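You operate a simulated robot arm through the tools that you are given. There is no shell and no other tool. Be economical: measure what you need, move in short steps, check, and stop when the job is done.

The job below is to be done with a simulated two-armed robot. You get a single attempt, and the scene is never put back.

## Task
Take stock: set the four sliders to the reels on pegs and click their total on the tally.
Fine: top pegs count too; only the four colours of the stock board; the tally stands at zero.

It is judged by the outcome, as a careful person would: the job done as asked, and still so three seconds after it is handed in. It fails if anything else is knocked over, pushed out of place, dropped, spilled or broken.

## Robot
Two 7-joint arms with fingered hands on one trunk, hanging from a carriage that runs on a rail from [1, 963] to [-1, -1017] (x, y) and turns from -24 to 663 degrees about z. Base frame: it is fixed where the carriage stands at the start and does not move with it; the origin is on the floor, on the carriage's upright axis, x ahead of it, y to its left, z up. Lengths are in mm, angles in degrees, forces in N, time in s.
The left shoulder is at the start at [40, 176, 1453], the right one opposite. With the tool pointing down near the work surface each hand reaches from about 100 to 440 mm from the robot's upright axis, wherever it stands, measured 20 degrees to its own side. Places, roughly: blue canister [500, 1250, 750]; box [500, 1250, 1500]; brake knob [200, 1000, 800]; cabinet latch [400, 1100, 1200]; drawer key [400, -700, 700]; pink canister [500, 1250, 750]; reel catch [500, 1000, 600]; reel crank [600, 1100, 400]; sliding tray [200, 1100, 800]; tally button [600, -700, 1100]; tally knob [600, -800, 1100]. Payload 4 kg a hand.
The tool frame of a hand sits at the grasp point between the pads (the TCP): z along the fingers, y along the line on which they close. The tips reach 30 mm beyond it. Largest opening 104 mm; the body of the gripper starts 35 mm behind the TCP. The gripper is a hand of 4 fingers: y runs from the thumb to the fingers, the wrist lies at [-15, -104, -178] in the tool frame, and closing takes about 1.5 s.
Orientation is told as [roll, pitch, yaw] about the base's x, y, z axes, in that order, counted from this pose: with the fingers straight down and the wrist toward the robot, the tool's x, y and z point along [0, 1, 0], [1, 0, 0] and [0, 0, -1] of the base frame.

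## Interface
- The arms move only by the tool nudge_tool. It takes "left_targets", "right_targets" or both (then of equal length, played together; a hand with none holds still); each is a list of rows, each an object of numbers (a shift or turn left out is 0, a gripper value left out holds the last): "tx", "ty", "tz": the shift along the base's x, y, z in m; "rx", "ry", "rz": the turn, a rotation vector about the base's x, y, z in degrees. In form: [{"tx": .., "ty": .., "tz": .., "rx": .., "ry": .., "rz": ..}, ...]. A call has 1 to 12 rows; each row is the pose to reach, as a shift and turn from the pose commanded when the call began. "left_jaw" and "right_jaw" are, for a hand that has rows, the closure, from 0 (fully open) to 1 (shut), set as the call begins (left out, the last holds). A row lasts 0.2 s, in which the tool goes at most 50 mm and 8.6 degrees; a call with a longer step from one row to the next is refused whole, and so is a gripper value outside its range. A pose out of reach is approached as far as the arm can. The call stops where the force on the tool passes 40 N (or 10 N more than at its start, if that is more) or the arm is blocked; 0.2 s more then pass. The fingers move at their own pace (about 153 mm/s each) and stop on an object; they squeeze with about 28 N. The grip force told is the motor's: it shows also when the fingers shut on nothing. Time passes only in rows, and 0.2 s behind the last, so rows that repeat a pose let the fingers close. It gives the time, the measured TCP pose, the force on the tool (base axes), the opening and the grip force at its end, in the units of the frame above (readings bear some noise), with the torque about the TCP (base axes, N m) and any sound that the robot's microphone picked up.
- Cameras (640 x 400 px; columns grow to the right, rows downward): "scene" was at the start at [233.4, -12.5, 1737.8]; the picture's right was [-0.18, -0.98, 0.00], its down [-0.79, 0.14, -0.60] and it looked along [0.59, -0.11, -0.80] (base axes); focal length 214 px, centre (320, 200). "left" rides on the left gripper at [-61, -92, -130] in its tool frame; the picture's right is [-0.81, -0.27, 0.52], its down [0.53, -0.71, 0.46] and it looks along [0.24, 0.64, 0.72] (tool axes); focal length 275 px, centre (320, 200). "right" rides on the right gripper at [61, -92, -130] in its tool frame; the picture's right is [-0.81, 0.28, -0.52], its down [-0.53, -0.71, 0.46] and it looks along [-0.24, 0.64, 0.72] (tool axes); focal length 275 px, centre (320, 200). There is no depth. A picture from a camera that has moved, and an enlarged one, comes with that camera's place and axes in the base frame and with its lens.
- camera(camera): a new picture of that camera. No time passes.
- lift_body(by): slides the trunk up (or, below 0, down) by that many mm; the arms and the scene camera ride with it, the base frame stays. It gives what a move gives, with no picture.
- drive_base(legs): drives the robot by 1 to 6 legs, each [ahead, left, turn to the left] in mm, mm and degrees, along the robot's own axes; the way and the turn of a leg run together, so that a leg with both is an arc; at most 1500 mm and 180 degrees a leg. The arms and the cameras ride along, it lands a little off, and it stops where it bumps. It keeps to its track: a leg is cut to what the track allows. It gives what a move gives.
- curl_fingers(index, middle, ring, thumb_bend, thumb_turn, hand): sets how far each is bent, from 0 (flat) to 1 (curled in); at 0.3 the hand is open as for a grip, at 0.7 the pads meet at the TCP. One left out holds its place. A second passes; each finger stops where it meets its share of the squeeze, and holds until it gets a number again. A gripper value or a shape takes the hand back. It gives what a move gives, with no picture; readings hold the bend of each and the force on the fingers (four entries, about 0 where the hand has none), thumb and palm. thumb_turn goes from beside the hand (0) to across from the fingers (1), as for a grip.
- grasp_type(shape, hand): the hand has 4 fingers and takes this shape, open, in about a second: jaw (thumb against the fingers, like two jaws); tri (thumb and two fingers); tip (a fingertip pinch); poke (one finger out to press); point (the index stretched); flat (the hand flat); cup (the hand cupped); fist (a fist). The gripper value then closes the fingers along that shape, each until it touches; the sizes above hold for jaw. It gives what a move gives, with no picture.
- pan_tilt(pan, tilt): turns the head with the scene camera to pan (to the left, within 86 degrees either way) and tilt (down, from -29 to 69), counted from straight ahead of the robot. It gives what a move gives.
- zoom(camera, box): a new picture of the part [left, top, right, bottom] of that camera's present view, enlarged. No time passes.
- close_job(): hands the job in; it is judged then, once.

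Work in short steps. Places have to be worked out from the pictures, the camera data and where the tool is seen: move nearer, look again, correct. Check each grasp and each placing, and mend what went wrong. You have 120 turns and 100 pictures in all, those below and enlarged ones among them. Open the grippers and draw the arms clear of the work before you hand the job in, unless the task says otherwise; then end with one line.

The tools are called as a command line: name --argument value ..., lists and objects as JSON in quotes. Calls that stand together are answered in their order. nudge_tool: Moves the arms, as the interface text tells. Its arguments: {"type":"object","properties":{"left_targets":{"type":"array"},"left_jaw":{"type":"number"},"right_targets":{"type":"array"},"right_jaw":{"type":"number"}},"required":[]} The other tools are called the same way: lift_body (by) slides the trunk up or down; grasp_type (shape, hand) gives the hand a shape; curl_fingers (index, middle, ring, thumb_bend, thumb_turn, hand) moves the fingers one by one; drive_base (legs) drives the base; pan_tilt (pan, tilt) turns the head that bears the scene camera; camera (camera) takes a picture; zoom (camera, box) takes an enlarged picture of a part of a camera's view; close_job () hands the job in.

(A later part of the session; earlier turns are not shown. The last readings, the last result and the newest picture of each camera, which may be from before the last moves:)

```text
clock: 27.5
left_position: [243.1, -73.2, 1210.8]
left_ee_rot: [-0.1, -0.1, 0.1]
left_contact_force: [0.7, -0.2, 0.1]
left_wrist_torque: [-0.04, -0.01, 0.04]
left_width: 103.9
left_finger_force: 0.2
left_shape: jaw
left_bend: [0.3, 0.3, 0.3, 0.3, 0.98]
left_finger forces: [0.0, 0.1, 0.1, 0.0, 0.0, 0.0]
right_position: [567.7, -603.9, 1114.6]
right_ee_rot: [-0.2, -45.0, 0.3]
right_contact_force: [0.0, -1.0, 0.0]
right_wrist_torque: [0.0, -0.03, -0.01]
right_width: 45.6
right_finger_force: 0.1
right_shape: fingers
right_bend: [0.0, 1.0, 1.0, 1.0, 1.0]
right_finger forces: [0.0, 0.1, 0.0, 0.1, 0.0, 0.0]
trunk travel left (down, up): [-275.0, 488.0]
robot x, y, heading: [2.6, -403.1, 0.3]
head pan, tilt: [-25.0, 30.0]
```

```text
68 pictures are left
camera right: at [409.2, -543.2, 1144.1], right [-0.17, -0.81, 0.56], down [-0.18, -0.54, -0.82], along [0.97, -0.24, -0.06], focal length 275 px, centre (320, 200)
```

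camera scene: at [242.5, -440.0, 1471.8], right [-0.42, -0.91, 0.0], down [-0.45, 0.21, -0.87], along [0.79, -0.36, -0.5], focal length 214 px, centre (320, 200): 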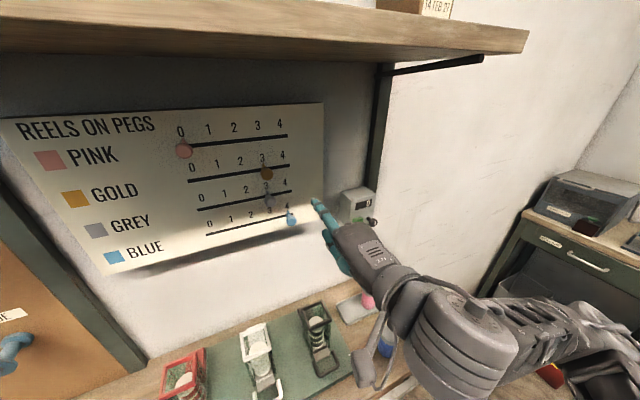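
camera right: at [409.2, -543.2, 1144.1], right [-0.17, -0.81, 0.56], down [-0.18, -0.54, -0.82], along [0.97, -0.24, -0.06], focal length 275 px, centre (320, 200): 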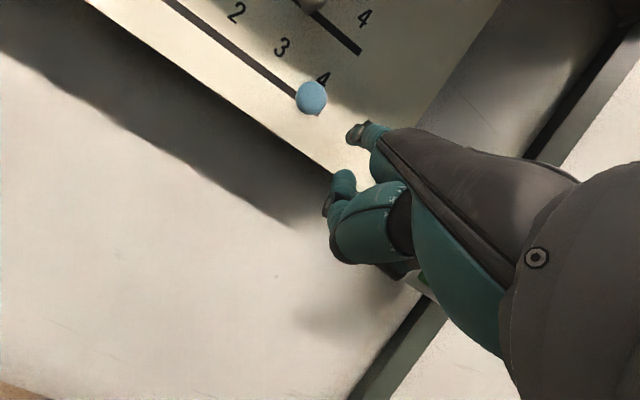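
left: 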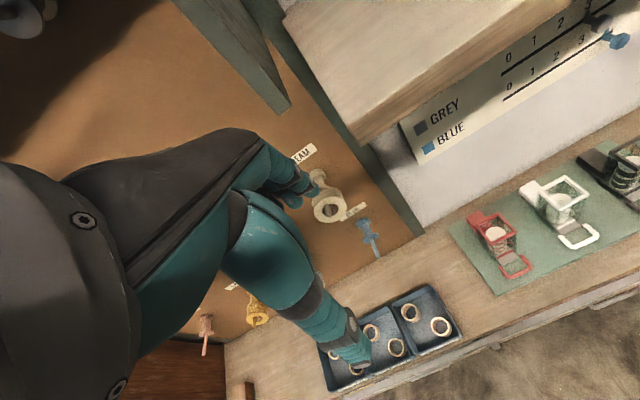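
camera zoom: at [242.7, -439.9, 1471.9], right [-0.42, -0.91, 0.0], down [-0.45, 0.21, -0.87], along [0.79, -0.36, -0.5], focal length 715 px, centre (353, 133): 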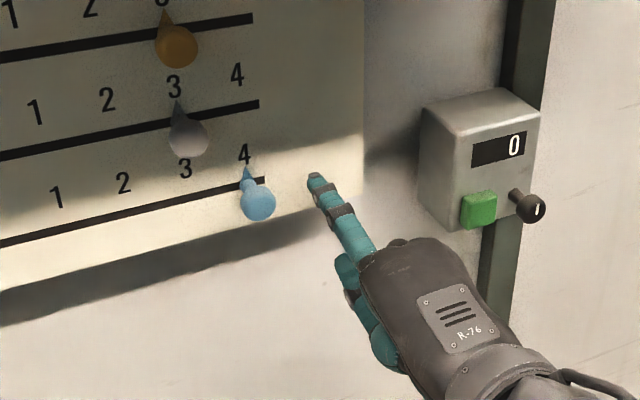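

Tip sits right of the blue ball, at its height. I push 100 mm left and check.

nudge_tool --right_targets '[{"ty": 0.02}, {"ty": 0.04}, {"ty": 0.06}, {"ty": 0.08}, {"ty": 0.1}]'

zoom --camera "scene" --box '[170, 120, 350, 260]'

```text
clock: 28.7
left_position: [242.1, -73.5, 1210.8]
left_ee_rot: [0.1, 0.0, 0.2]
left_contact_force: [0.3, -0.1, -0.2]
left_wrist_torque: [0.0, 0.03, -0.01]
left_width: 103.6
left_finger_force: 0.1
left_shape: jaw
left_bend: [0.3, 0.3, 0.3, 0.3, 0.98]
left_finger forces: [0.1, 0.0, 0.0, 0.1, 0.0, 0.0]
right_position: [567.0, -504.8, 1116.8]
right_ee_rot: [-0.3, -45.0, 0.2]
right_contact_force: [0.6, 0.1, -0.2]
right_wrist_torque: [0.03, 0.0, 0.01]
right_width: 45.5
right_finger_force: 0.5
right_shape: fingers
right_bend: [0.0, 1.0, 1.0, 1.0, 1.0]
right_finger forces: [0.1, 0.1, 0.1, 0.0, 0.0, 0.1]
trunk travel left (down, up): [-275.0, 488.0]
robot x, y, heading: [0.1, -403.1, 0.0]
head pan, tilt: [-25.0, 30.0]
```

```text
2.86 times, centred on (260, 190) of scene
camera zoom: at [242.6, -439.4, 1471.8], right [-0.42, -0.91, 0.0], down [-0.45, 0.21, -0.87], along [0.79, -0.36, -0.5], focal length 613 px, centre (491, 229)
```

zoom: 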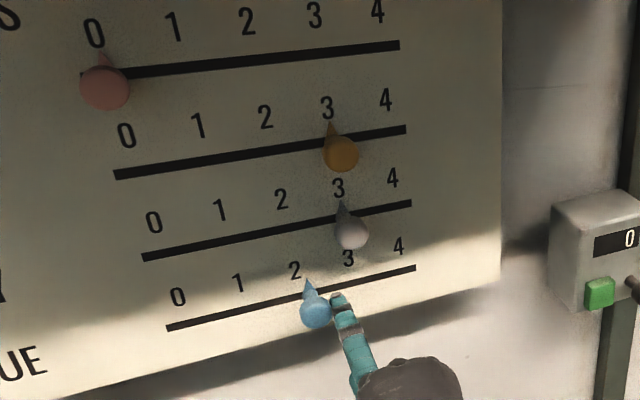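

Blue slid well (now ≈2.1). Continue 84 mm to 0.

nudge_tool --right_targets '[{"ty": 0.021}, {"ty": 0.042}, {"ty": 0.063}, {"ty": 0.084}]'

zoom --camera "scene" --box '[170, 120, 350, 260]'

```text
clock: 29.7
left_position: [242.7, -72.4, 1211.1]
left_ee_rot: [0.0, -0.1, 0.0]
left_contact_force: [0.1, 0.0, 0.6]
left_wrist_torque: [-0.03, 0.03, 0.01]
left_width: 103.7
left_finger_force: 0.1
left_shape: jaw
left_bend: [0.3, 0.3, 0.3, 0.3, 0.98]
left_finger forces: [0.0, 0.0, 0.1, 0.0, 0.1, 0.1]
right_position: [567.8, -416.0, 1115.8]
right_ee_rot: [-0.2, -45.0, 0.2]
right_contact_force: [-0.6, 0.3, 0.1]
right_wrist_torque: [-0.04, 0.0, 0.02]
right_width: 45.6
right_finger_force: 0.0
right_shape: fingers
right_bend: [0.0, 1.0, 1.0, 1.0, 1.0]
right_finger forces: [0.1, 0.0, 0.1, 0.0, 0.0, 0.0]
trunk travel left (down, up): [-275.0, 488.0]
robot x, y, heading: [-0.3, -400.1, 0.4]
head pan, tilt: [-25.0, 30.0]
```

```text
2.86 times, centred on (260, 190) of scene
camera zoom: at [242.5, -439.5, 1471.8], right [-0.42, -0.91, 0.0], down [-0.45, 0.21, -0.87], along [0.79, -0.36, -0.5], focal length 613 px, centre (491, 229)
```

zoom: 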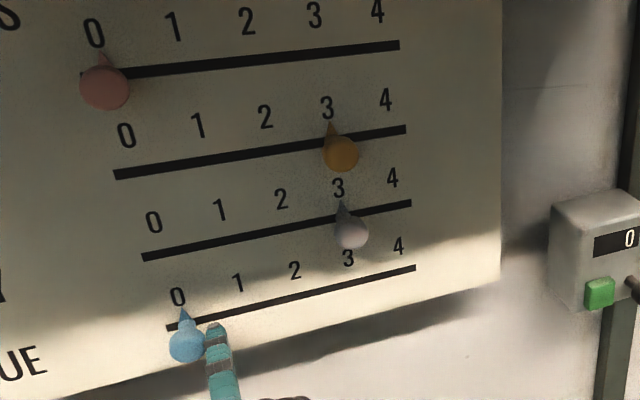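

Blue is at 0. I back off, retract, and go to the right of the grey knob (tip ≈ (578,−550,1252)).

nudge_tool --right_targets '[{"ty": -0.012}, {"tx": -0.04, "ty": -0.012}, {"tx": -0.06, "ty": -0.04, "tz": 0.02}, {"tx": -0.06, "ty": -0.08, "tz": 0.04}, {"tx": -0.06, "ty": -0.12, "tz": 0.059}, {"tx": -0.06, "ty": -0.148, "tz": 0.059}, {"tx": -0.02, "ty": -0.148, "tz": 0.059}, {"tx": 0.0, "ty": -0.148, "tz": 0.059}]'

zoom --camera "scene" --box '[170, 120, 350, 260]'

camera --camera "right"

```text
clock: 31.5
left_position: [242.1, -75.0, 1209.7]
left_ee_rot: [0.0, 0.0, 0.1]
left_contact_force: [-0.3, -1.0, -0.3]
left_wrist_torque: [0.0, -0.01, -0.01]
left_width: 103.5
left_finger_force: 0.1
left_shape: jaw
left_bend: [0.3, 0.3, 0.3, 0.3, 0.98]
left_finger forces: [0.0, 0.0, 0.1, 0.0, 0.0, 0.0]
right_position: [567.3, -566.2, 1175.1]
right_ee_rot: [-0.2, -45.0, 0.3]
right_contact_force: [-0.6, 0.7, 0.8]
right_wrist_torque: [-0.02, 0.01, -0.03]
right_width: 45.6
right_finger_force: 0.0
right_shape: fingers
right_bend: [0.0, 1.0, 1.0, 1.0, 1.0]
right_finger forces: [0.1, 0.0, 0.1, 0.0, 0.0, 0.1]
trunk travel left (down, up): [-275.0, 488.0]
robot x, y, heading: [2.6, -402.8, 0.4]
head pan, tilt: [-25.0, 30.0]
```

```text
2.86 times, centred on (260, 190) of scene
camera zoom: at [242.4, -440.1, 1471.8], right [-0.42, -0.91, 0.0], down [-0.45, 0.21, -0.87], along [0.79, -0.36, -0.5], focal length 613 px, centre (491, 229)
```

zoom: 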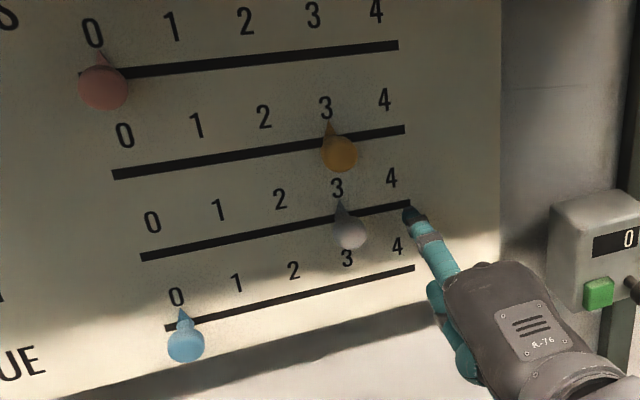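

```text
64 pictures are left
camera right: at [409.1, -506.0, 1204.0], right [-0.17, -0.81, 0.56], down [-0.18, -0.54, -0.82], along [0.97, -0.24, -0.06], focal length 275 px, centre (320, 200)
```

right: 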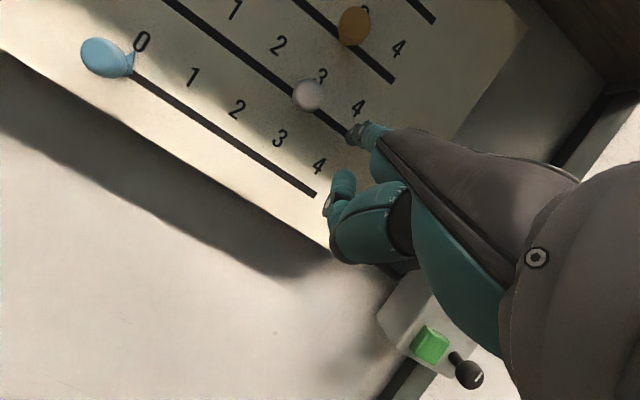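

Aligned with grey. I push left ~105 mm toward 1.

nudge_tool --right_targets '[{"ty": 0.021}, {"ty": 0.042}, {"ty": 0.063}, {"ty": 0.084}, {"ty": 0.105}]'

zoom --camera "scene" --box '[170, 120, 350, 260]'

```text
clock: 32.7
left_position: [242.4, -73.1, 1211.4]
left_ee_rot: [0.0, 0.1, 0.1]
left_contact_force: [-0.3, 0.5, -0.3]
left_wrist_torque: [-0.03, 0.03, -0.02]
left_width: 103.6
left_finger_force: 0.0
left_shape: jaw
left_bend: [0.3, 0.3, 0.3, 0.3, 0.98]
left_finger forces: [0.0, 0.0, 0.1, 0.0, 0.0, 0.0]
right_position: [566.4, -462.2, 1172.7]
right_ee_rot: [-0.2, -45.0, 0.1]
right_contact_force: [0.3, -0.7, 0.0]
right_wrist_torque: [0.01, 0.02, -0.02]
right_width: 45.5
right_finger_force: 0.1
right_shape: fingers
right_bend: [0.0, 1.0, 1.0, 1.0, 1.0]
right_finger forces: [0.0, 0.0, 0.1, 0.0, 0.1, 0.0]
trunk travel left (down, up): [-275.0, 488.0]
robot x, y, heading: [1.3, -399.5, 0.0]
head pan, tilt: [-25.0, 30.0]
```

```text
2.86 times, centred on (260, 190) of scene
camera zoom: at [242.5, -439.6, 1471.8], right [-0.42, -0.91, 0.0], down [-0.45, 0.21, -0.87], along [0.79, -0.36, -0.5], focal length 613 px, centre (491, 229)
```

zoom: 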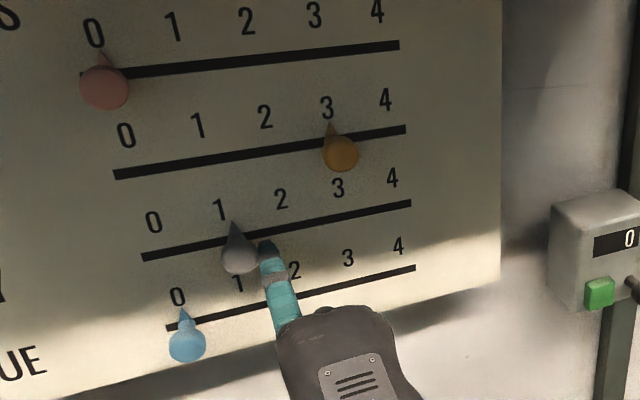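

Grey pointer is ~5 mm right of 1; nudge 5 mm more.

nudge_tool --right_targets '[{"ty": 0.005}, {"ty": 0.005}]'

zoom --camera "scene" --box '[200, 160, 300, 230]'

```text
clock: 33.3
left_position: [242.3, -73.8, 1209.5]
left_ee_rot: [0.0, 0.1, 0.0]
left_contact_force: [0.0, -0.9, -0.2]
left_wrist_torque: [0.01, 0.0, -0.02]
left_width: 103.7
left_finger_force: 0.0
left_shape: jaw
left_bend: [0.3, 0.3, 0.3, 0.3, 0.98]
left_finger forces: [0.0, 0.0, 0.0, 0.1, 0.0, 0.1]
right_position: [566.5, -457.9, 1174.2]
right_ee_rot: [-0.2, -45.0, 0.2]
right_contact_force: [-0.7, 0.8, 0.3]
right_wrist_torque: [-0.02, 0.03, 0.02]
right_width: 45.7
right_finger_force: 0.1
right_shape: fingers
right_bend: [0.0, 1.0, 1.0, 1.0, 1.0]
right_finger forces: [0.0, 0.0, 0.0, 0.1, 0.0, 0.0]
trunk travel left (down, up): [-275.0, 488.0]
robot x, y, heading: [0.5, -404.0, 0.2]
head pan, tilt: [-25.0, 30.0]
```

```text
5.71 times, centred on (250, 195) of scene
camera zoom: at [242.6, -440.2, 1471.8], right [-0.42, -0.91, 0.0], down [-0.45, 0.21, -0.87], along [0.79, -0.36, -0.5], focal length 1226 px, centre (720, 229)
```

zoom: 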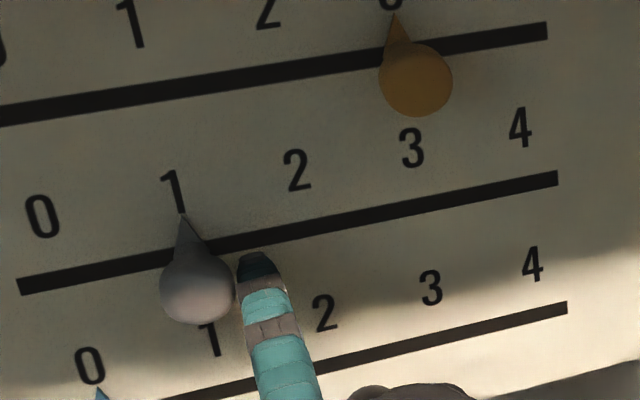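

Grey at 1. Retract and go right of the gold knob, 56 mm higher.

nudge_tool --right_targets '[{"ty": -0.012}, {"tx": -0.04, "ty": -0.012}, {"tx": -0.06, "ty": -0.04, "tz": 0.02}, {"tx": -0.06, "ty": -0.08, "tz": 0.04}, {"tx": -0.06, "ty": -0.11, "tz": 0.056}, {"tx": -0.06, "ty": -0.11, "tz": 0.056}, {"tx": -0.02, "ty": -0.11, "tz": 0.056}, {"tx": 0.0, "ty": -0.11, "tz": 0.056}]'

zoom --camera "scene" --box '[170, 120, 350, 260]'

camera --camera "right"

```text
clock: 35.1
left_position: [242.1, -73.4, 1210.4]
left_ee_rot: [0.1, 0.0, 0.1]
left_contact_force: [-0.1, -0.5, -1.0]
left_wrist_torque: [0.02, 0.02, 0.02]
left_width: 103.8
left_finger_force: 0.0
left_shape: jaw
left_bend: [0.3, 0.3, 0.3, 0.3, 0.98]
left_finger forces: [0.0, 0.0, 0.0, 0.0, 0.1, 0.0]
right_position: [568.0, -567.9, 1230.0]
right_ee_rot: [-0.2, -45.0, 0.2]
right_contact_force: [-0.6, 0.4, 0.0]
right_wrist_torque: [0.01, -0.02, 0.0]
right_width: 45.7
right_finger_force: 0.1
right_shape: fingers
right_bend: [0.0, 1.0, 1.0, 1.0, 1.0]
right_finger forces: [0.0, 0.0, 0.0, 0.0, 0.0, 0.0]
trunk travel left (down, up): [-275.0, 488.0]
robot x, y, heading: [1.6, -401.9, 0.2]
head pan, tilt: [-25.0, 30.0]
```

```text
2.86 times, centred on (260, 190) of scene
camera zoom: at [242.4, -440.0, 1471.8], right [-0.42, -0.91, 0.0], down [-0.45, 0.21, -0.87], along [0.79, -0.36, -0.5], focal length 613 px, centre (491, 229)
```

zoom: 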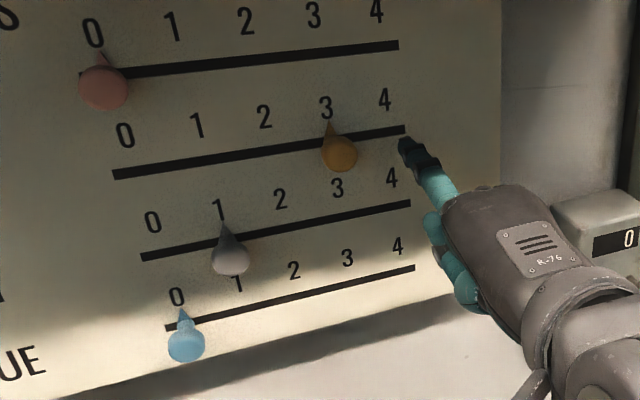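

```text
60 pictures are left
camera right: at [409.2, -506.9, 1259.1], right [-0.17, -0.81, 0.56], down [-0.18, -0.54, -0.82], along [0.97, -0.24, -0.06], focal length 275 px, centre (320, 200)
```

right: 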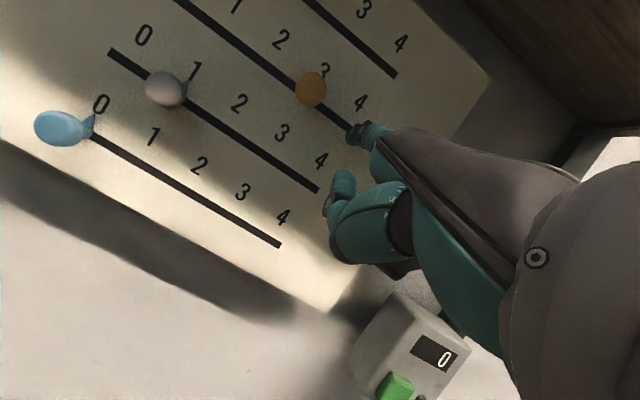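

Gold aligned; thumb tip stays at x≈589, in front of the balls. Push left 110 mm, raised 4 mm.

nudge_tool --right_targets '[{"ty": 0.021, "tz": 0.004}, {"ty": 0.042, "tz": 0.004}, {"ty": 0.063, "tz": 0.004}, {"ty": 0.084, "tz": 0.004}, {"ty": 0.108, "tz": 0.004}]'

zoom --camera "scene" --box '[170, 120, 290, 220]'

```text
clock: 36.3
left_position: [242.5, -73.1, 1210.3]
left_ee_rot: [0.0, 0.0, 0.1]
left_contact_force: [0.9, -0.1, -0.5]
left_wrist_torque: [0.01, 0.0, -0.01]
left_width: 103.7
left_finger_force: 0.0
left_shape: jaw
left_bend: [0.3, 0.3, 0.3, 0.3, 0.98]
left_finger forces: [0.0, 0.1, 0.0, 0.1, 0.0, 0.1]
right_position: [568.1, -458.8, 1234.9]
right_ee_rot: [-0.1, -44.9, 0.2]
right_contact_force: [0.3, 0.5, -0.3]
right_wrist_torque: [0.03, 0.02, -0.03]
right_width: 45.7
right_finger_force: 0.1
right_shape: fingers
right_bend: [0.0, 1.0, 1.0, 1.0, 1.0]
right_finger forces: [0.0, 0.0, 0.1, 0.0, 0.1, 0.0]
trunk travel left (down, up): [-275.0, 488.0]
robot x, y, heading: [-3.1, -404.8, 0.3]
head pan, tilt: [-25.0, 30.0]
```

```text
4.00 times, centred on (230, 170) of scene
camera zoom: at [242.6, -439.6, 1471.8], right [-0.42, -0.91, 0.0], down [-0.45, 0.21, -0.87], along [0.79, -0.36, -0.5], focal length 858 px, centre (680, 320)
```

zoom: 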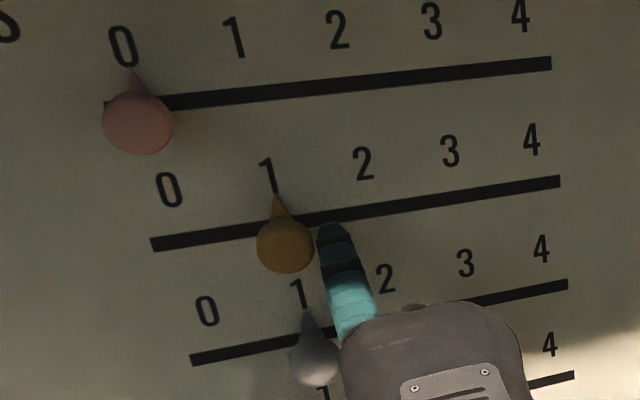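

Gold at 1. Retract and move to the left side of the pink knob.

nudge_tool --right_targets '[{"ty": -0.012}, {"tx": -0.04, "ty": -0.012}, {"tx": -0.07, "ty": 0.01, "tz": 0.03}, {"tx": -0.07, "ty": 0.05, "tz": 0.062}, {"tx": -0.07, "ty": 0.1, "tz": 0.062}, {"tx": -0.07, "ty": 0.102, "tz": 0.062}]'

zoom --camera "scene" --box '[110, 100, 290, 220]'

camera --camera "right"

```text
refused: row 4 steps farther than a row can; nothing moved
```

```text
3.33 times, centred on (200, 160) of scene
camera zoom: at [242.6, -439.6, 1471.8], right [-0.42, -0.91, 0.0], down [-0.45, 0.21, -0.87], along [0.79, -0.36, -0.5], focal length 715 px, centre (720, 333)
```

zoom: 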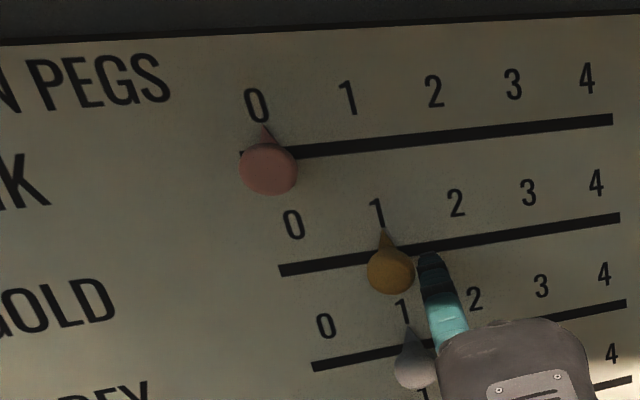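

```text
57 pictures are left
camera right: at [410.0, -397.9, 1262.3], right [-0.17, -0.81, 0.56], down [-0.18, -0.54, -0.83], along [0.97, -0.24, -0.06], focal length 275 px, centre (320, 200)
```

right: 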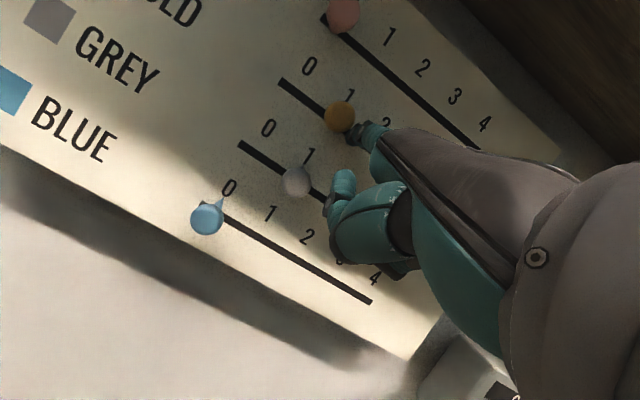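

A step was too long; I resend it with smaller steps.

nudge_tool --right_targets '[{"ty": -0.012}, {"tx": -0.04, "ty": -0.012}, {"tx": -0.07, "ty": 0.01, "tz": 0.02}, {"tx": -0.07, "ty": 0.04, "tz": 0.045}, {"tx": -0.07, "ty": 0.07, "tz": 0.062}, {"tx": -0.07, "ty": 0.102, "tz": 0.062}, {"tx": -0.07, "ty": 0.102, "tz": 0.062}]'

zoom --camera "scene" --box '[110, 100, 290, 220]'

camera --camera "right"

```text
clock: 37.9
left_position: [242.1, -73.3, 1210.3]
left_ee_rot: [-0.1, 0.1, 0.1]
left_contact_force: [-0.8, -0.4, -0.1]
left_wrist_torque: [-0.01, -0.03, 0.01]
left_width: 103.5
left_finger_force: 0.0
left_shape: jaw
left_bend: [0.3, 0.3, 0.3, 0.3, 0.98]
left_finger forces: [0.1, 0.0, 0.0, 0.0, 0.1, 0.0]
right_position: [497.4, -360.2, 1296.6]
right_ee_rot: [-0.3, -45.0, 0.2]
right_contact_force: [0.3, 0.3, 0.9]
right_wrist_torque: [0.02, 0.0, 0.01]
right_width: 45.6
right_finger_force: 0.1
right_shape: fingers
right_bend: [0.0, 1.0, 1.0, 1.0, 1.0]
right_finger forces: [0.0, 0.1, 0.0, 0.0, 0.0, 0.1]
trunk travel left (down, up): [-275.0, 488.0]
robot x, y, heading: [-4.4, -401.3, 0.2]
head pan, tilt: [-25.0, 30.0]
```

```text
3.33 times, centred on (200, 160) of scene
camera zoom: at [242.6, -440.2, 1471.8], right [-0.42, -0.91, 0.0], down [-0.45, 0.21, -0.87], along [0.79, -0.36, -0.5], focal length 715 px, centre (720, 333)
```

zoom: 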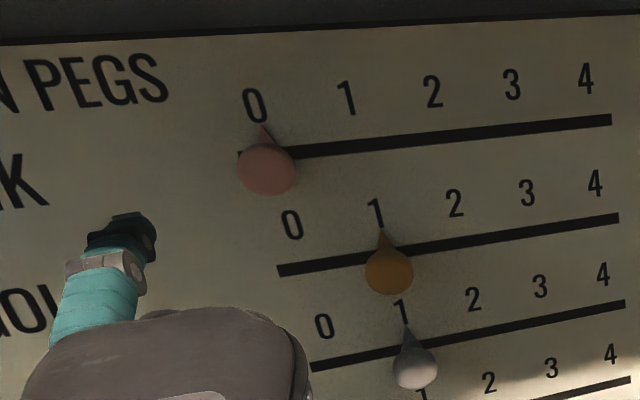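

```text
55 pictures are left
camera right: at [338.6, -298.0, 1324.9], right [-0.17, -0.81, 0.56], down [-0.18, -0.53, -0.83], along [0.97, -0.24, -0.06], focal length 275 px, centre (320, 200)
```

right: 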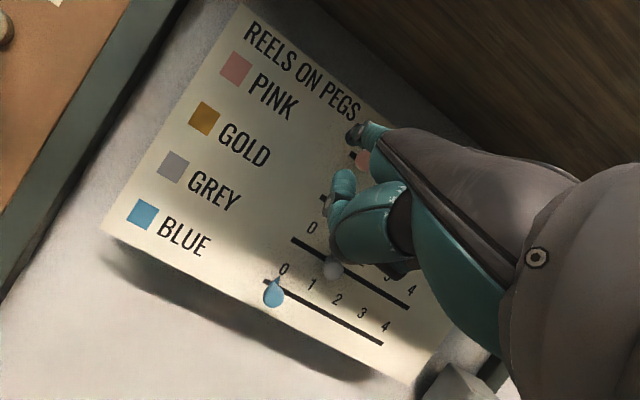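

Advance 70 mm beside pink and look.

nudge_tool --right_targets '[{"tx": 0.035}, {"tx": 0.07}]'

zoom --camera "scene" --box '[110, 100, 290, 220]'

camera --camera "right"

```text
clock: 38.5
left_position: [242.4, -73.7, 1210.2]
left_ee_rot: [0.1, 0.0, 0.0]
left_contact_force: [-0.4, 0.1, 0.1]
left_wrist_torque: [0.03, 0.01, -0.02]
left_width: 103.5
left_finger_force: 0.1
left_shape: jaw
left_bend: [0.3, 0.3, 0.3, 0.3, 0.98]
left_finger forces: [0.0, 0.1, 0.1, 0.0, 0.0, 0.0]
right_position: [569.0, -358.8, 1296.3]
right_ee_rot: [-0.2, -45.1, 0.2]
right_contact_force: [0.8, -0.8, -0.5]
right_wrist_torque: [0.0, 0.03, -0.01]
right_width: 45.7
right_finger_force: 0.0
right_shape: fingers
right_bend: [0.0, 1.0, 1.0, 1.0, 1.0]
right_finger forces: [0.0, 0.1, 0.0, 0.0, 0.1, 0.0]
trunk travel left (down, up): [-275.0, 488.0]
robot x, y, heading: [-3.6, -403.8, -0.0]
head pan, tilt: [-25.0, 30.0]
```

```text
3.33 times, centred on (200, 160) of scene
camera zoom: at [242.7, -440.0, 1471.9], right [-0.42, -0.91, 0.0], down [-0.45, 0.21, -0.87], along [0.79, -0.36, -0.5], focal length 715 px, centre (720, 333)
```

zoom: 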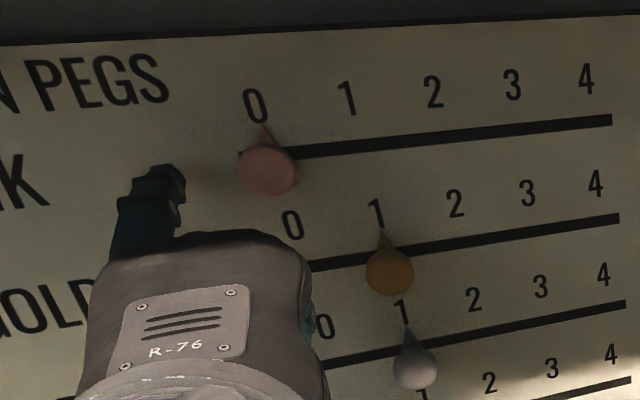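

```text
53 pictures are left
camera right: at [409.7, -297.0, 1323.9], right [-0.17, -0.81, 0.56], down [-0.18, -0.53, -0.83], along [0.97, -0.24, -0.05], focal length 275 px, centre (320, 200)
```

right: 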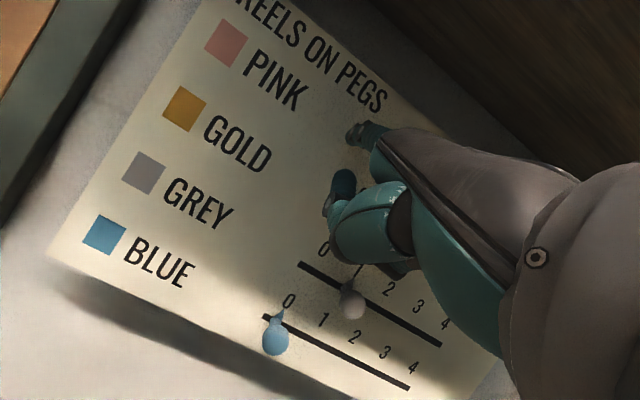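

Finger is left of pink at its height. Push right 54 mm and check.

nudge_tool --right_targets '[{"ty": -0.018}, {"ty": -0.036}, {"ty": -0.054}]'

zoom --camera "scene" --box '[110, 100, 290, 220]'

```text
clock: 39.3
left_position: [242.5, -75.1, 1210.4]
left_ee_rot: [0.0, -0.1, 0.2]
left_contact_force: [0.4, 0.2, 0.1]
left_wrist_torque: [0.01, 0.04, 0.0]
left_width: 103.8
left_finger_force: 0.0
left_shape: jaw
left_bend: [0.3, 0.3, 0.3, 0.3, 0.98]
left_finger forces: [0.1, 0.0, 0.0, 0.0, 0.0, 0.0]
right_position: [569.2, -411.5, 1296.5]
right_ee_rot: [-0.3, -45.0, 0.3]
right_contact_force: [0.2, 0.7, -0.5]
right_wrist_torque: [0.0, 0.02, 0.02]
right_width: 45.5
right_finger_force: 0.7
right_shape: fingers
right_bend: [0.0, 1.0, 1.0, 1.0, 1.0]
right_finger forces: [0.5, 0.0, 0.1, 0.0, 0.0, 0.0]
trunk travel left (down, up): [-275.0, 488.0]
robot x, y, heading: [-7.1, -398.8, 0.0]
head pan, tilt: [-25.0, 30.0]
```

```text
3.33 times, centred on (200, 160) of scene
camera zoom: at [242.6, -440.2, 1471.8], right [-0.42, -0.91, 0.0], down [-0.45, 0.21, -0.87], along [0.79, -0.36, -0.5], focal length 715 px, centre (720, 333)
```

zoom: 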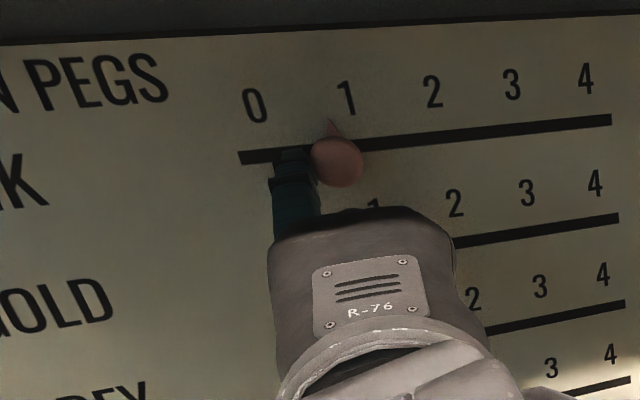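

Pink needs ~10 mm more.

nudge_tool --right_targets '[{"ty": -0.005}, {"ty": -0.01}]'

zoom --camera "scene" --box '[110, 100, 290, 220]'

```text
clock: 39.9
left_position: [241.8, -74.3, 1209.6]
left_ee_rot: [0.0, 0.1, 0.1]
left_contact_force: [0.1, 0.0, -0.1]
left_wrist_torque: [0.02, 0.02, -0.01]
left_width: 103.6
left_finger_force: 0.1
left_shape: jaw
left_bend: [0.3, 0.3, 0.3, 0.3, 0.98]
left_finger forces: [0.1, 0.0, 0.0, 0.0, 0.0, 0.0]
right_position: [567.8, -421.4, 1295.1]
right_ee_rot: [-0.1, -45.1, 0.3]
right_contact_force: [-1.5, 0.8, 0.4]
right_wrist_torque: [-0.04, 0.01, 0.0]
right_width: 45.8
right_finger_force: 0.0
right_shape: fingers
right_bend: [0.0, 1.0, 1.0, 1.0, 1.0]
right_finger forces: [0.1, 0.0, 0.0, 0.1, 0.0, 0.1]
trunk travel left (down, up): [-275.0, 488.0]
robot x, y, heading: [-1.8, -404.2, 0.1]
head pan, tilt: [-25.0, 30.0]
```

```text
3.33 times, centred on (200, 160) of scene
camera zoom: at [242.5, -440.0, 1471.8], right [-0.42, -0.91, 0.0], down [-0.45, 0.21, -0.87], along [0.79, -0.36, -0.5], focal length 715 px, centre (720, 333)
```

zoom: 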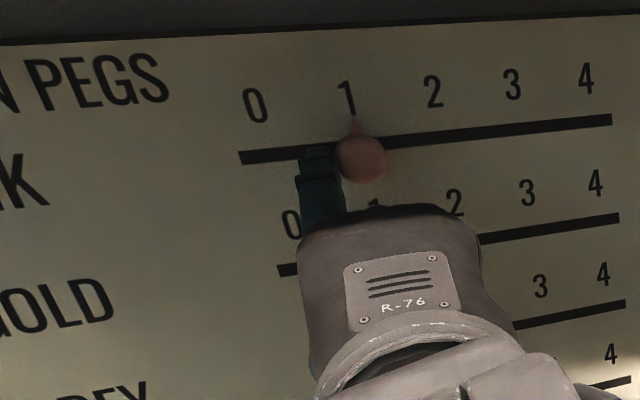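

Pink at 1. Retract and move to in front of the tally button, estimated at (626,−730,1132).

nudge_tool --right_targets '[{"ty": 0.012}, {"tx": -0.045, "ty": 0.012}, {"tx": -0.09, "ty": 0.012}, {"tx": -0.1, "ty": -0.025, "tz": -0.027}, {"tx": -0.1, "ty": -0.062, "tz": -0.054}, {"tx": -0.1, "ty": -0.099, "tz": -0.081}, {"tx": -0.1, "ty": -0.136, "tz": -0.108}, {"tx": -0.1, "ty": -0.173, "tz": -0.135}, {"tx": -0.1, "ty": -0.21, "tz": -0.162}, {"tx": -0.1, "ty": -0.247, "tz": -0.189}, {"tx": -0.09, "ty": -0.284, "tz": -0.216}, {"tx": -0.07, "ty": -0.321, "tz": -0.237}]'

pan_tilt --pan -35 --tilt 25

camera --camera "scene"

camera --camera "right"

```text
clock: 42.5
left_position: [241.7, -75.3, 1210.4]
left_ee_rot: [-0.2, 0.1, 0.1]
left_contact_force: [-0.7, -0.3, -0.3]
left_wrist_torque: [0.0, -0.02, 0.01]
left_width: 103.5
left_finger_force: 0.1
left_shape: jaw
left_bend: [0.3, 0.3, 0.3, 0.3, 0.98]
left_finger forces: [0.0, 0.0, 0.1, 0.1, 0.1, 0.0]
right_position: [494.8, -744.5, 1061.2]
right_ee_rot: [-0.4, -45.1, 0.3]
right_contact_force: [1.2, -0.1, 0.1]
right_wrist_torque: [0.01, 0.0, 0.01]
right_width: 45.8
right_finger_force: 0.0
right_shape: fingers
right_bend: [0.0, 1.0, 1.0, 1.0, 1.0]
right_finger forces: [0.1, 0.0, 0.0, 0.0, 0.0, 0.0]
right hand out of reach, approached as far as the arm can: row 7, 8, 9, 10, 11
trunk travel left (down, up): [-275.0, 488.0]
robot x, y, heading: [0.0, -402.4, 0.1]
head pan, tilt: [-25.0, 30.0]
```

```text
clock: 43.2
left_position: [241.3, -73.3, 1210.0]
left_ee_rot: [-0.1, 0.0, 0.1]
left_contact_force: [-0.9, -0.2, 0.6]
left_wrist_torque: [0.0, -0.01, 0.0]
left_width: 103.7
left_finger_force: 0.0
left_shape: jaw
left_bend: [0.3, 0.3, 0.3, 0.3, 0.98]
left_finger forces: [0.0, 0.0, 0.0, 0.0, 0.1, 0.0]
right_position: [495.2, -742.5, 1060.3]
right_ee_rot: [-0.3, -45.0, 0.2]
right_contact_force: [0.1, 0.6, -0.7]
right_wrist_torque: [0.04, 0.01, -0.02]
right_width: 45.3
right_finger_force: 0.1
right_shape: fingers
right_bend: [0.0, 1.0, 1.0, 1.0, 1.0]
right_finger forces: [0.0, 0.1, 0.1, 0.1, 0.0, 0.0]
trunk travel left (down, up): [-275.0, 488.0]
robot x, y, heading: [-2.8, -403.4, 0.3]
head pan, tilt: [-35.0, 25.0]
```

```text
50 pictures are left
camera scene: at [236.1, -454.6, 1479.8], right [-0.57, -0.82, 0.0], down [-0.35, 0.24, -0.91], along [0.74, -0.52, -0.42], focal length 214 px, centre (320, 200)
```

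scene: 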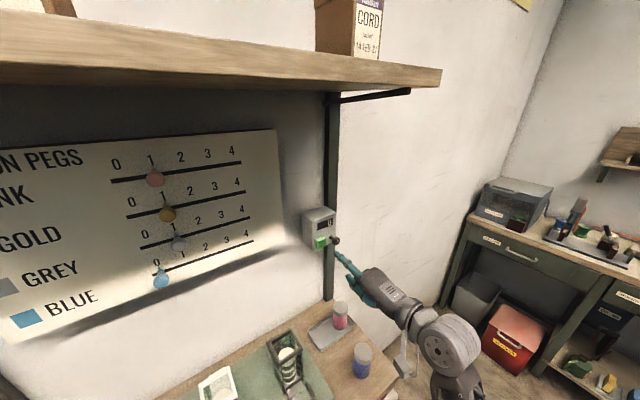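

```text
49 pictures are left
camera right: at [337.2, -681.4, 1088.7], right [-0.17, -0.81, 0.56], down [-0.18, -0.54, -0.83], along [0.97, -0.24, -0.06], focal length 275 px, centre (320, 200)
```

right: 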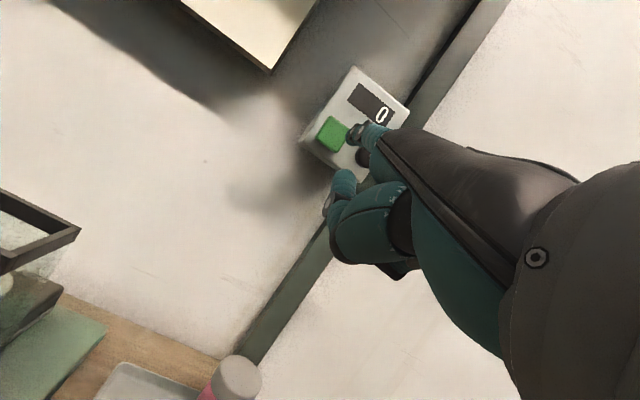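

Button refined to (619,−723,1136); tip is at (565,−731,1138). Shift 9 mm left and forward 30 mm, then check.

nudge_tool --right_targets '[{"ty": 0.009, "tz": -0.002}, {"tx": 0.03, "ty": 0.009, "tz": -0.002}]'

zoom --camera "scene" --box '[280, 190, 400, 290]'

zoom --camera "right" --box '[260, 40, 440, 220]'

```text
clock: 43.9
left_position: [243.2, -74.0, 1209.0]
left_ee_rot: [-0.1, -0.1, 0.0]
left_contact_force: [0.2, -0.2, -0.9]
left_wrist_torque: [0.02, 0.01, 0.0]
left_width: 103.6
left_finger_force: 0.2
left_shape: jaw
left_bend: [0.3, 0.3, 0.3, 0.3, 0.98]
left_finger forces: [0.0, 0.0, 0.0, 0.1, 0.1, 0.0]
right_position: [529.1, -734.4, 1058.6]
right_ee_rot: [-0.2, -45.0, 0.3]
right_contact_force: [-0.4, -0.6, 0.0]
right_wrist_torque: [0.01, -0.01, 0.03]
right_width: 45.6
right_finger_force: 0.0
right_shape: fingers
right_bend: [0.0, 1.0, 1.0, 1.0, 1.0]
right_finger forces: [0.0, 0.0, 0.0, 0.0, 0.0, 0.0]
trunk travel left (down, up): [-275.0, 488.0]
robot x, y, heading: [0.6, -403.0, -0.1]
head pan, tilt: [-35.0, 25.0]
```

```text
4.00 times, centred on (340, 240) of scene
camera zoom: at [236.8, -455.2, 1480.1], right [-0.57, -0.82, 0.0], down [-0.35, 0.24, -0.91], along [0.74, -0.52, -0.42], focal length 858 px, centre (240, 40)
```

zoom: 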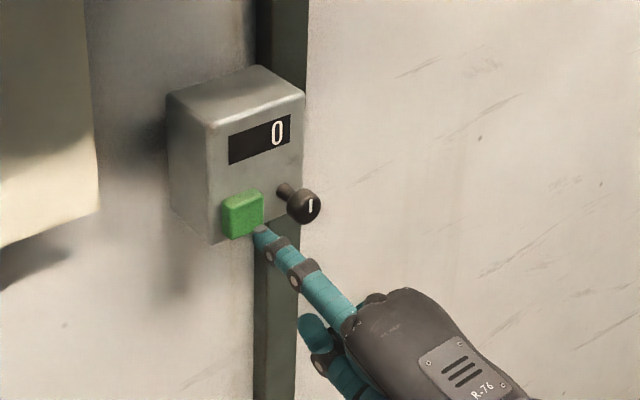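

```text
2.22 times, centred on (350, 130) of right
camera zoom: at [369.9, -673.2, 1087.3], right [-0.17, -0.81, 0.56], down [-0.18, -0.54, -0.82], along [0.97, -0.24, -0.06], focal length 612 px, centre (253, 356)
```

zoom: 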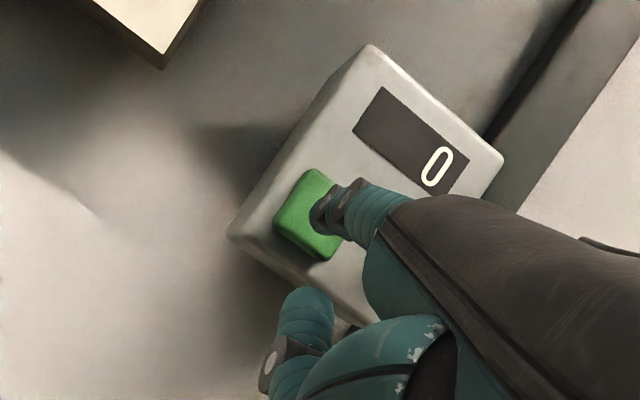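

Tip lines up with the button. Press forward 16 mm and see.

nudge_tool --right_targets '[{"tx": 0.008}, {"tx": 0.012}, {"tx": 0.016}]'

zoom --camera "scene" --box '[280, 190, 400, 290]'

```text
clock: 44.6
left_position: [242.9, -74.1, 1209.8]
left_ee_rot: [0.0, 0.0, 0.1]
left_contact_force: [-0.6, -0.9, -0.6]
left_wrist_torque: [0.04, -0.01, 0.01]
left_width: 103.9
left_finger_force: 0.2
left_shape: jaw
left_bend: [0.3, 0.3, 0.3, 0.3, 0.98]
left_finger forces: [0.0, 0.0, 0.0, 0.1, 0.1, 0.0]
right_position: [543.2, -733.7, 1057.8]
right_ee_rot: [-0.3, -45.0, 0.2]
right_contact_force: [-0.9, 0.6, -0.6]
right_wrist_torque: [-0.02, -0.06, 0.01]
right_width: 45.7
right_finger_force: 0.2
right_shape: fingers
right_bend: [0.0, 1.0, 1.0, 1.0, 1.0]
right_finger forces: [0.9, 0.0, 0.1, 0.0, 0.0, 0.1]
trunk travel left (down, up): [-275.0, 488.0]
robot x, y, heading: [-0.5, -403.4, 0.1]
head pan, tilt: [-35.0, 25.0]
```

```text
4.00 times, centred on (340, 240) of scene
camera zoom: at [236.1, -454.8, 1479.8], right [-0.57, -0.82, 0.0], down [-0.35, 0.24, -0.91], along [0.74, -0.52, -0.42], focal length 858 px, centre (240, 40)
```

zoom: 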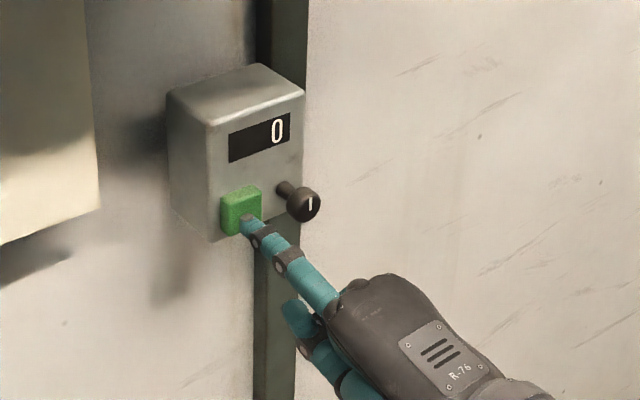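

Just touching (finger 0.9 N). Press 4 mm more.

nudge_tool --right_targets '[{"tx": 0.002}, {"tx": 0.004}]'

zoom --camera "scene" --box '[280, 190, 400, 290]'

```text
clock: 45.2
left_position: [241.6, -74.7, 1210.2]
left_ee_rot: [0.0, 0.0, 0.1]
left_contact_force: [0.0, 0.3, -0.2]
left_wrist_torque: [0.02, -0.03, 0.01]
left_width: 103.8
left_finger_force: 0.1
left_shape: jaw
left_bend: [0.3, 0.3, 0.3, 0.3, 0.98]
left_finger forces: [0.0, 0.0, 0.1, 0.0, 0.0, 0.0]
right_position: [547.8, -734.9, 1057.3]
right_ee_rot: [-0.1, -45.0, 0.2]
right_contact_force: [-2.9, 0.9, -0.8]
right_wrist_torque: [-0.02, -0.18, 0.05]
right_width: 45.8
right_finger_force: 0.3
right_shape: fingers
right_bend: [0.0, 1.0, 1.0, 1.0, 1.0]
right_finger forces: [2.6, 0.1, 0.1, 0.0, 0.0, 0.0]
trunk travel left (down, up): [-275.0, 488.0]
robot x, y, heading: [1.5, -403.2, 0.1]
head pan, tilt: [-35.0, 25.0]
heard: click
```

```text
4.00 times, centred on (340, 240) of scene
camera zoom: at [235.8, -454.6, 1479.7], right [-0.57, -0.82, 0.0], down [-0.35, 0.24, -0.91], along [0.74, -0.52, -0.42], focal length 858 px, centre (240, 40)
```

zoom: 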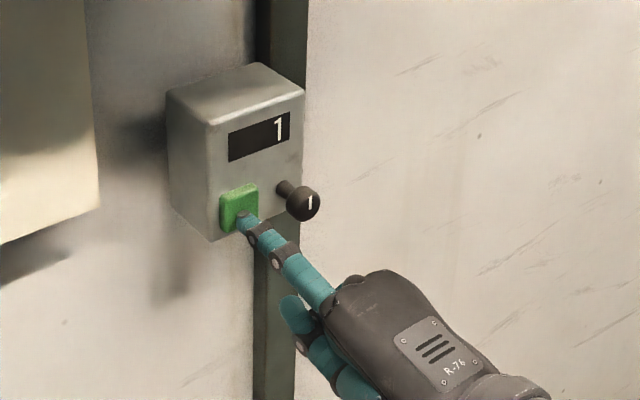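

Click, reads 1. Release 10 mm and press once more.

nudge_tool --right_targets '[{"tx": -0.01}, {"tx": -0.01}, {"tx": -0.004}, {"tx": 0.0}]'

zoom --camera "scene" --box '[280, 190, 400, 290]'

```text
clock: 46.2
left_position: [242.4, -73.3, 1209.7]
left_ee_rot: [-0.1, -0.1, 0.0]
left_contact_force: [-0.1, 0.6, 0.0]
left_wrist_torque: [-0.01, 0.02, 0.0]
left_width: 103.7
left_finger_force: 0.2
left_shape: jaw
left_bend: [0.3, 0.3, 0.3, 0.3, 0.98]
left_finger forces: [0.0, 0.0, 0.0, 0.0, 0.1, 0.0]
right_position: [546.5, -735.4, 1056.8]
right_ee_rot: [-0.2, -45.1, 0.2]
right_contact_force: [-2.7, 0.3, -0.2]
right_wrist_torque: [-0.01, -0.2, 0.03]
right_width: 45.9
right_finger_force: 1.5
right_shape: fingers
right_bend: [0.0, 1.0, 1.0, 1.0, 1.0]
right_finger forces: [2.6, 0.2, 0.0, 0.1, 0.0, 0.1]
trunk travel left (down, up): [-275.0, 488.0]
robot x, y, heading: [2.1, -405.1, 0.2]
head pan, tilt: [-35.0, 25.0]
heard: click
```

```text
4.00 times, centred on (340, 240) of scene
camera zoom: at [235.8, -454.7, 1479.7], right [-0.57, -0.82, 0.0], down [-0.35, 0.24, -0.91], along [0.74, -0.52, -0.42], focal length 858 px, centre (240, 40)
```

zoom: 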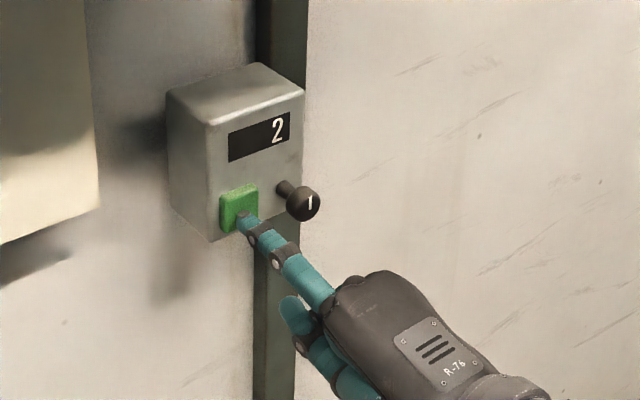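

Reads 2; one more press, then pull away 60 mm.

nudge_tool --right_targets '[{"tx": -0.01}, {"tx": -0.01}, {"tx": -0.004}, {"tx": 0.0}]'

nudge_tool --right_targets '[{"tx": -0.03}, {"tx": -0.06}]'

camera --camera "scene"

zoom --camera "scene" --box '[280, 190, 400, 290]'

zoom --camera "scene" --box '[90, 130, 270, 300]'

```text
clock: 47.2
left_position: [242.6, -74.1, 1211.0]
left_ee_rot: [0.0, 0.0, 0.1]
left_contact_force: [-0.3, -0.2, -1.0]
left_wrist_torque: [0.0, -0.01, 0.01]
left_width: 103.6
left_finger_force: 0.1
left_shape: jaw
left_bend: [0.3, 0.3, 0.3, 0.3, 0.98]
left_finger forces: [0.0, 0.0, 0.0, 0.1, 0.1, 0.1]
right_position: [546.6, -734.8, 1055.9]
right_ee_rot: [-0.1, -45.0, 0.1]
right_contact_force: [-2.1, 0.5, 0.1]
right_wrist_torque: [-0.01, -0.21, 0.08]
right_width: 45.7
right_finger_force: 1.3
right_shape: fingers
right_bend: [0.0, 1.0, 1.0, 1.0, 1.0]
right_finger forces: [2.8, 0.0, 0.1, 0.0, 0.1, 0.1]
trunk travel left (down, up): [-275.0, 488.0]
robot x, y, heading: [-2.0, -404.7, 0.2]
head pan, tilt: [-35.0, 25.0]
heard: click
```

```text
clock: 47.9
left_position: [242.2, -73.6, 1210.6]
left_ee_rot: [0.0, 0.0, 0.1]
left_contact_force: [-0.3, 0.0, -0.8]
left_wrist_torque: [-0.03, 0.01, 0.0]
left_width: 103.5
left_finger_force: 0.0
left_shape: jaw
left_bend: [0.3, 0.3, 0.3, 0.3, 0.98]
left_finger forces: [0.0, 0.0, 0.0, 0.0, 0.0, 0.0]
right_position: [487.5, -731.4, 1056.5]
right_ee_rot: [-0.2, -45.0, 0.1]
right_contact_force: [-0.3, -0.3, 0.3]
right_wrist_torque: [-0.04, -0.05, -0.02]
right_width: 45.4
right_finger_force: 0.2
right_shape: fingers
right_bend: [0.0, 1.0, 1.0, 1.0, 1.0]
right_finger forces: [0.2, 0.1, 0.0, 0.0, 0.0, 0.0]
trunk travel left (down, up): [-275.0, 488.0]
robot x, y, heading: [0.8, -402.9, 0.3]
head pan, tilt: [-35.0, 25.0]
```

```text
43 pictures are left
camera scene: at [235.9, -454.7, 1479.7], right [-0.57, -0.82, 0.0], down [-0.35, 0.24, -0.91], along [0.74, -0.52, -0.42], focal length 214 px, centre (320, 200)
```

scene: 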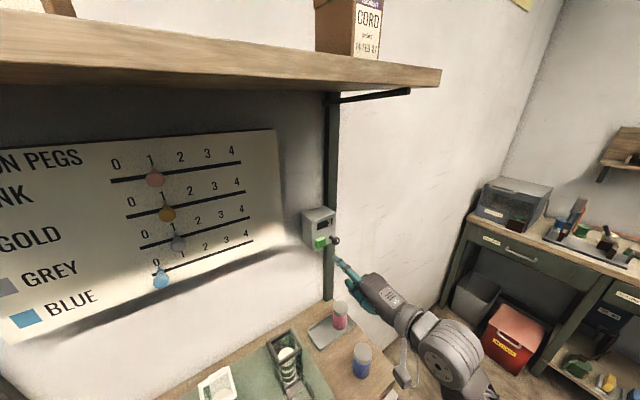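

```text
4.00 times, centred on (340, 240) of scene
camera zoom: at [235.9, -454.7, 1479.7], right [-0.57, -0.82, 0.0], down [-0.35, 0.24, -0.91], along [0.74, -0.52, -0.42], focal length 858 px, centre (240, 40)
```

zoom: 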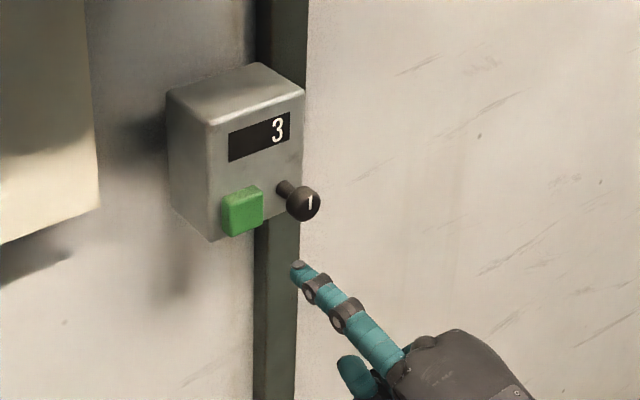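

```text
2.35 times, centred on (180, 215) of scene
camera zoom: at [235.9, -454.7, 1479.7], right [-0.57, -0.82, 0.0], down [-0.35, 0.24, -0.91], along [0.74, -0.52, -0.42], focal length 505 px, centre (649, 165)
```

zoom: 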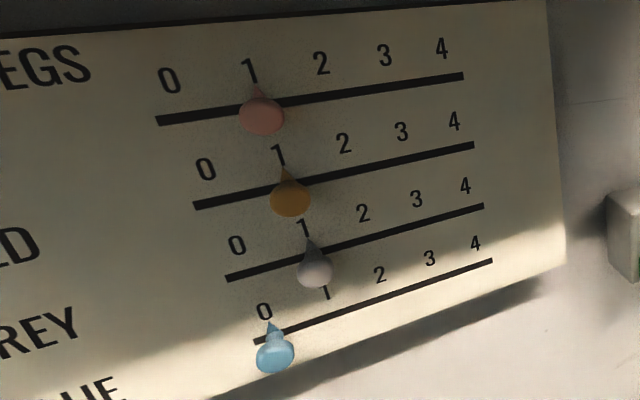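

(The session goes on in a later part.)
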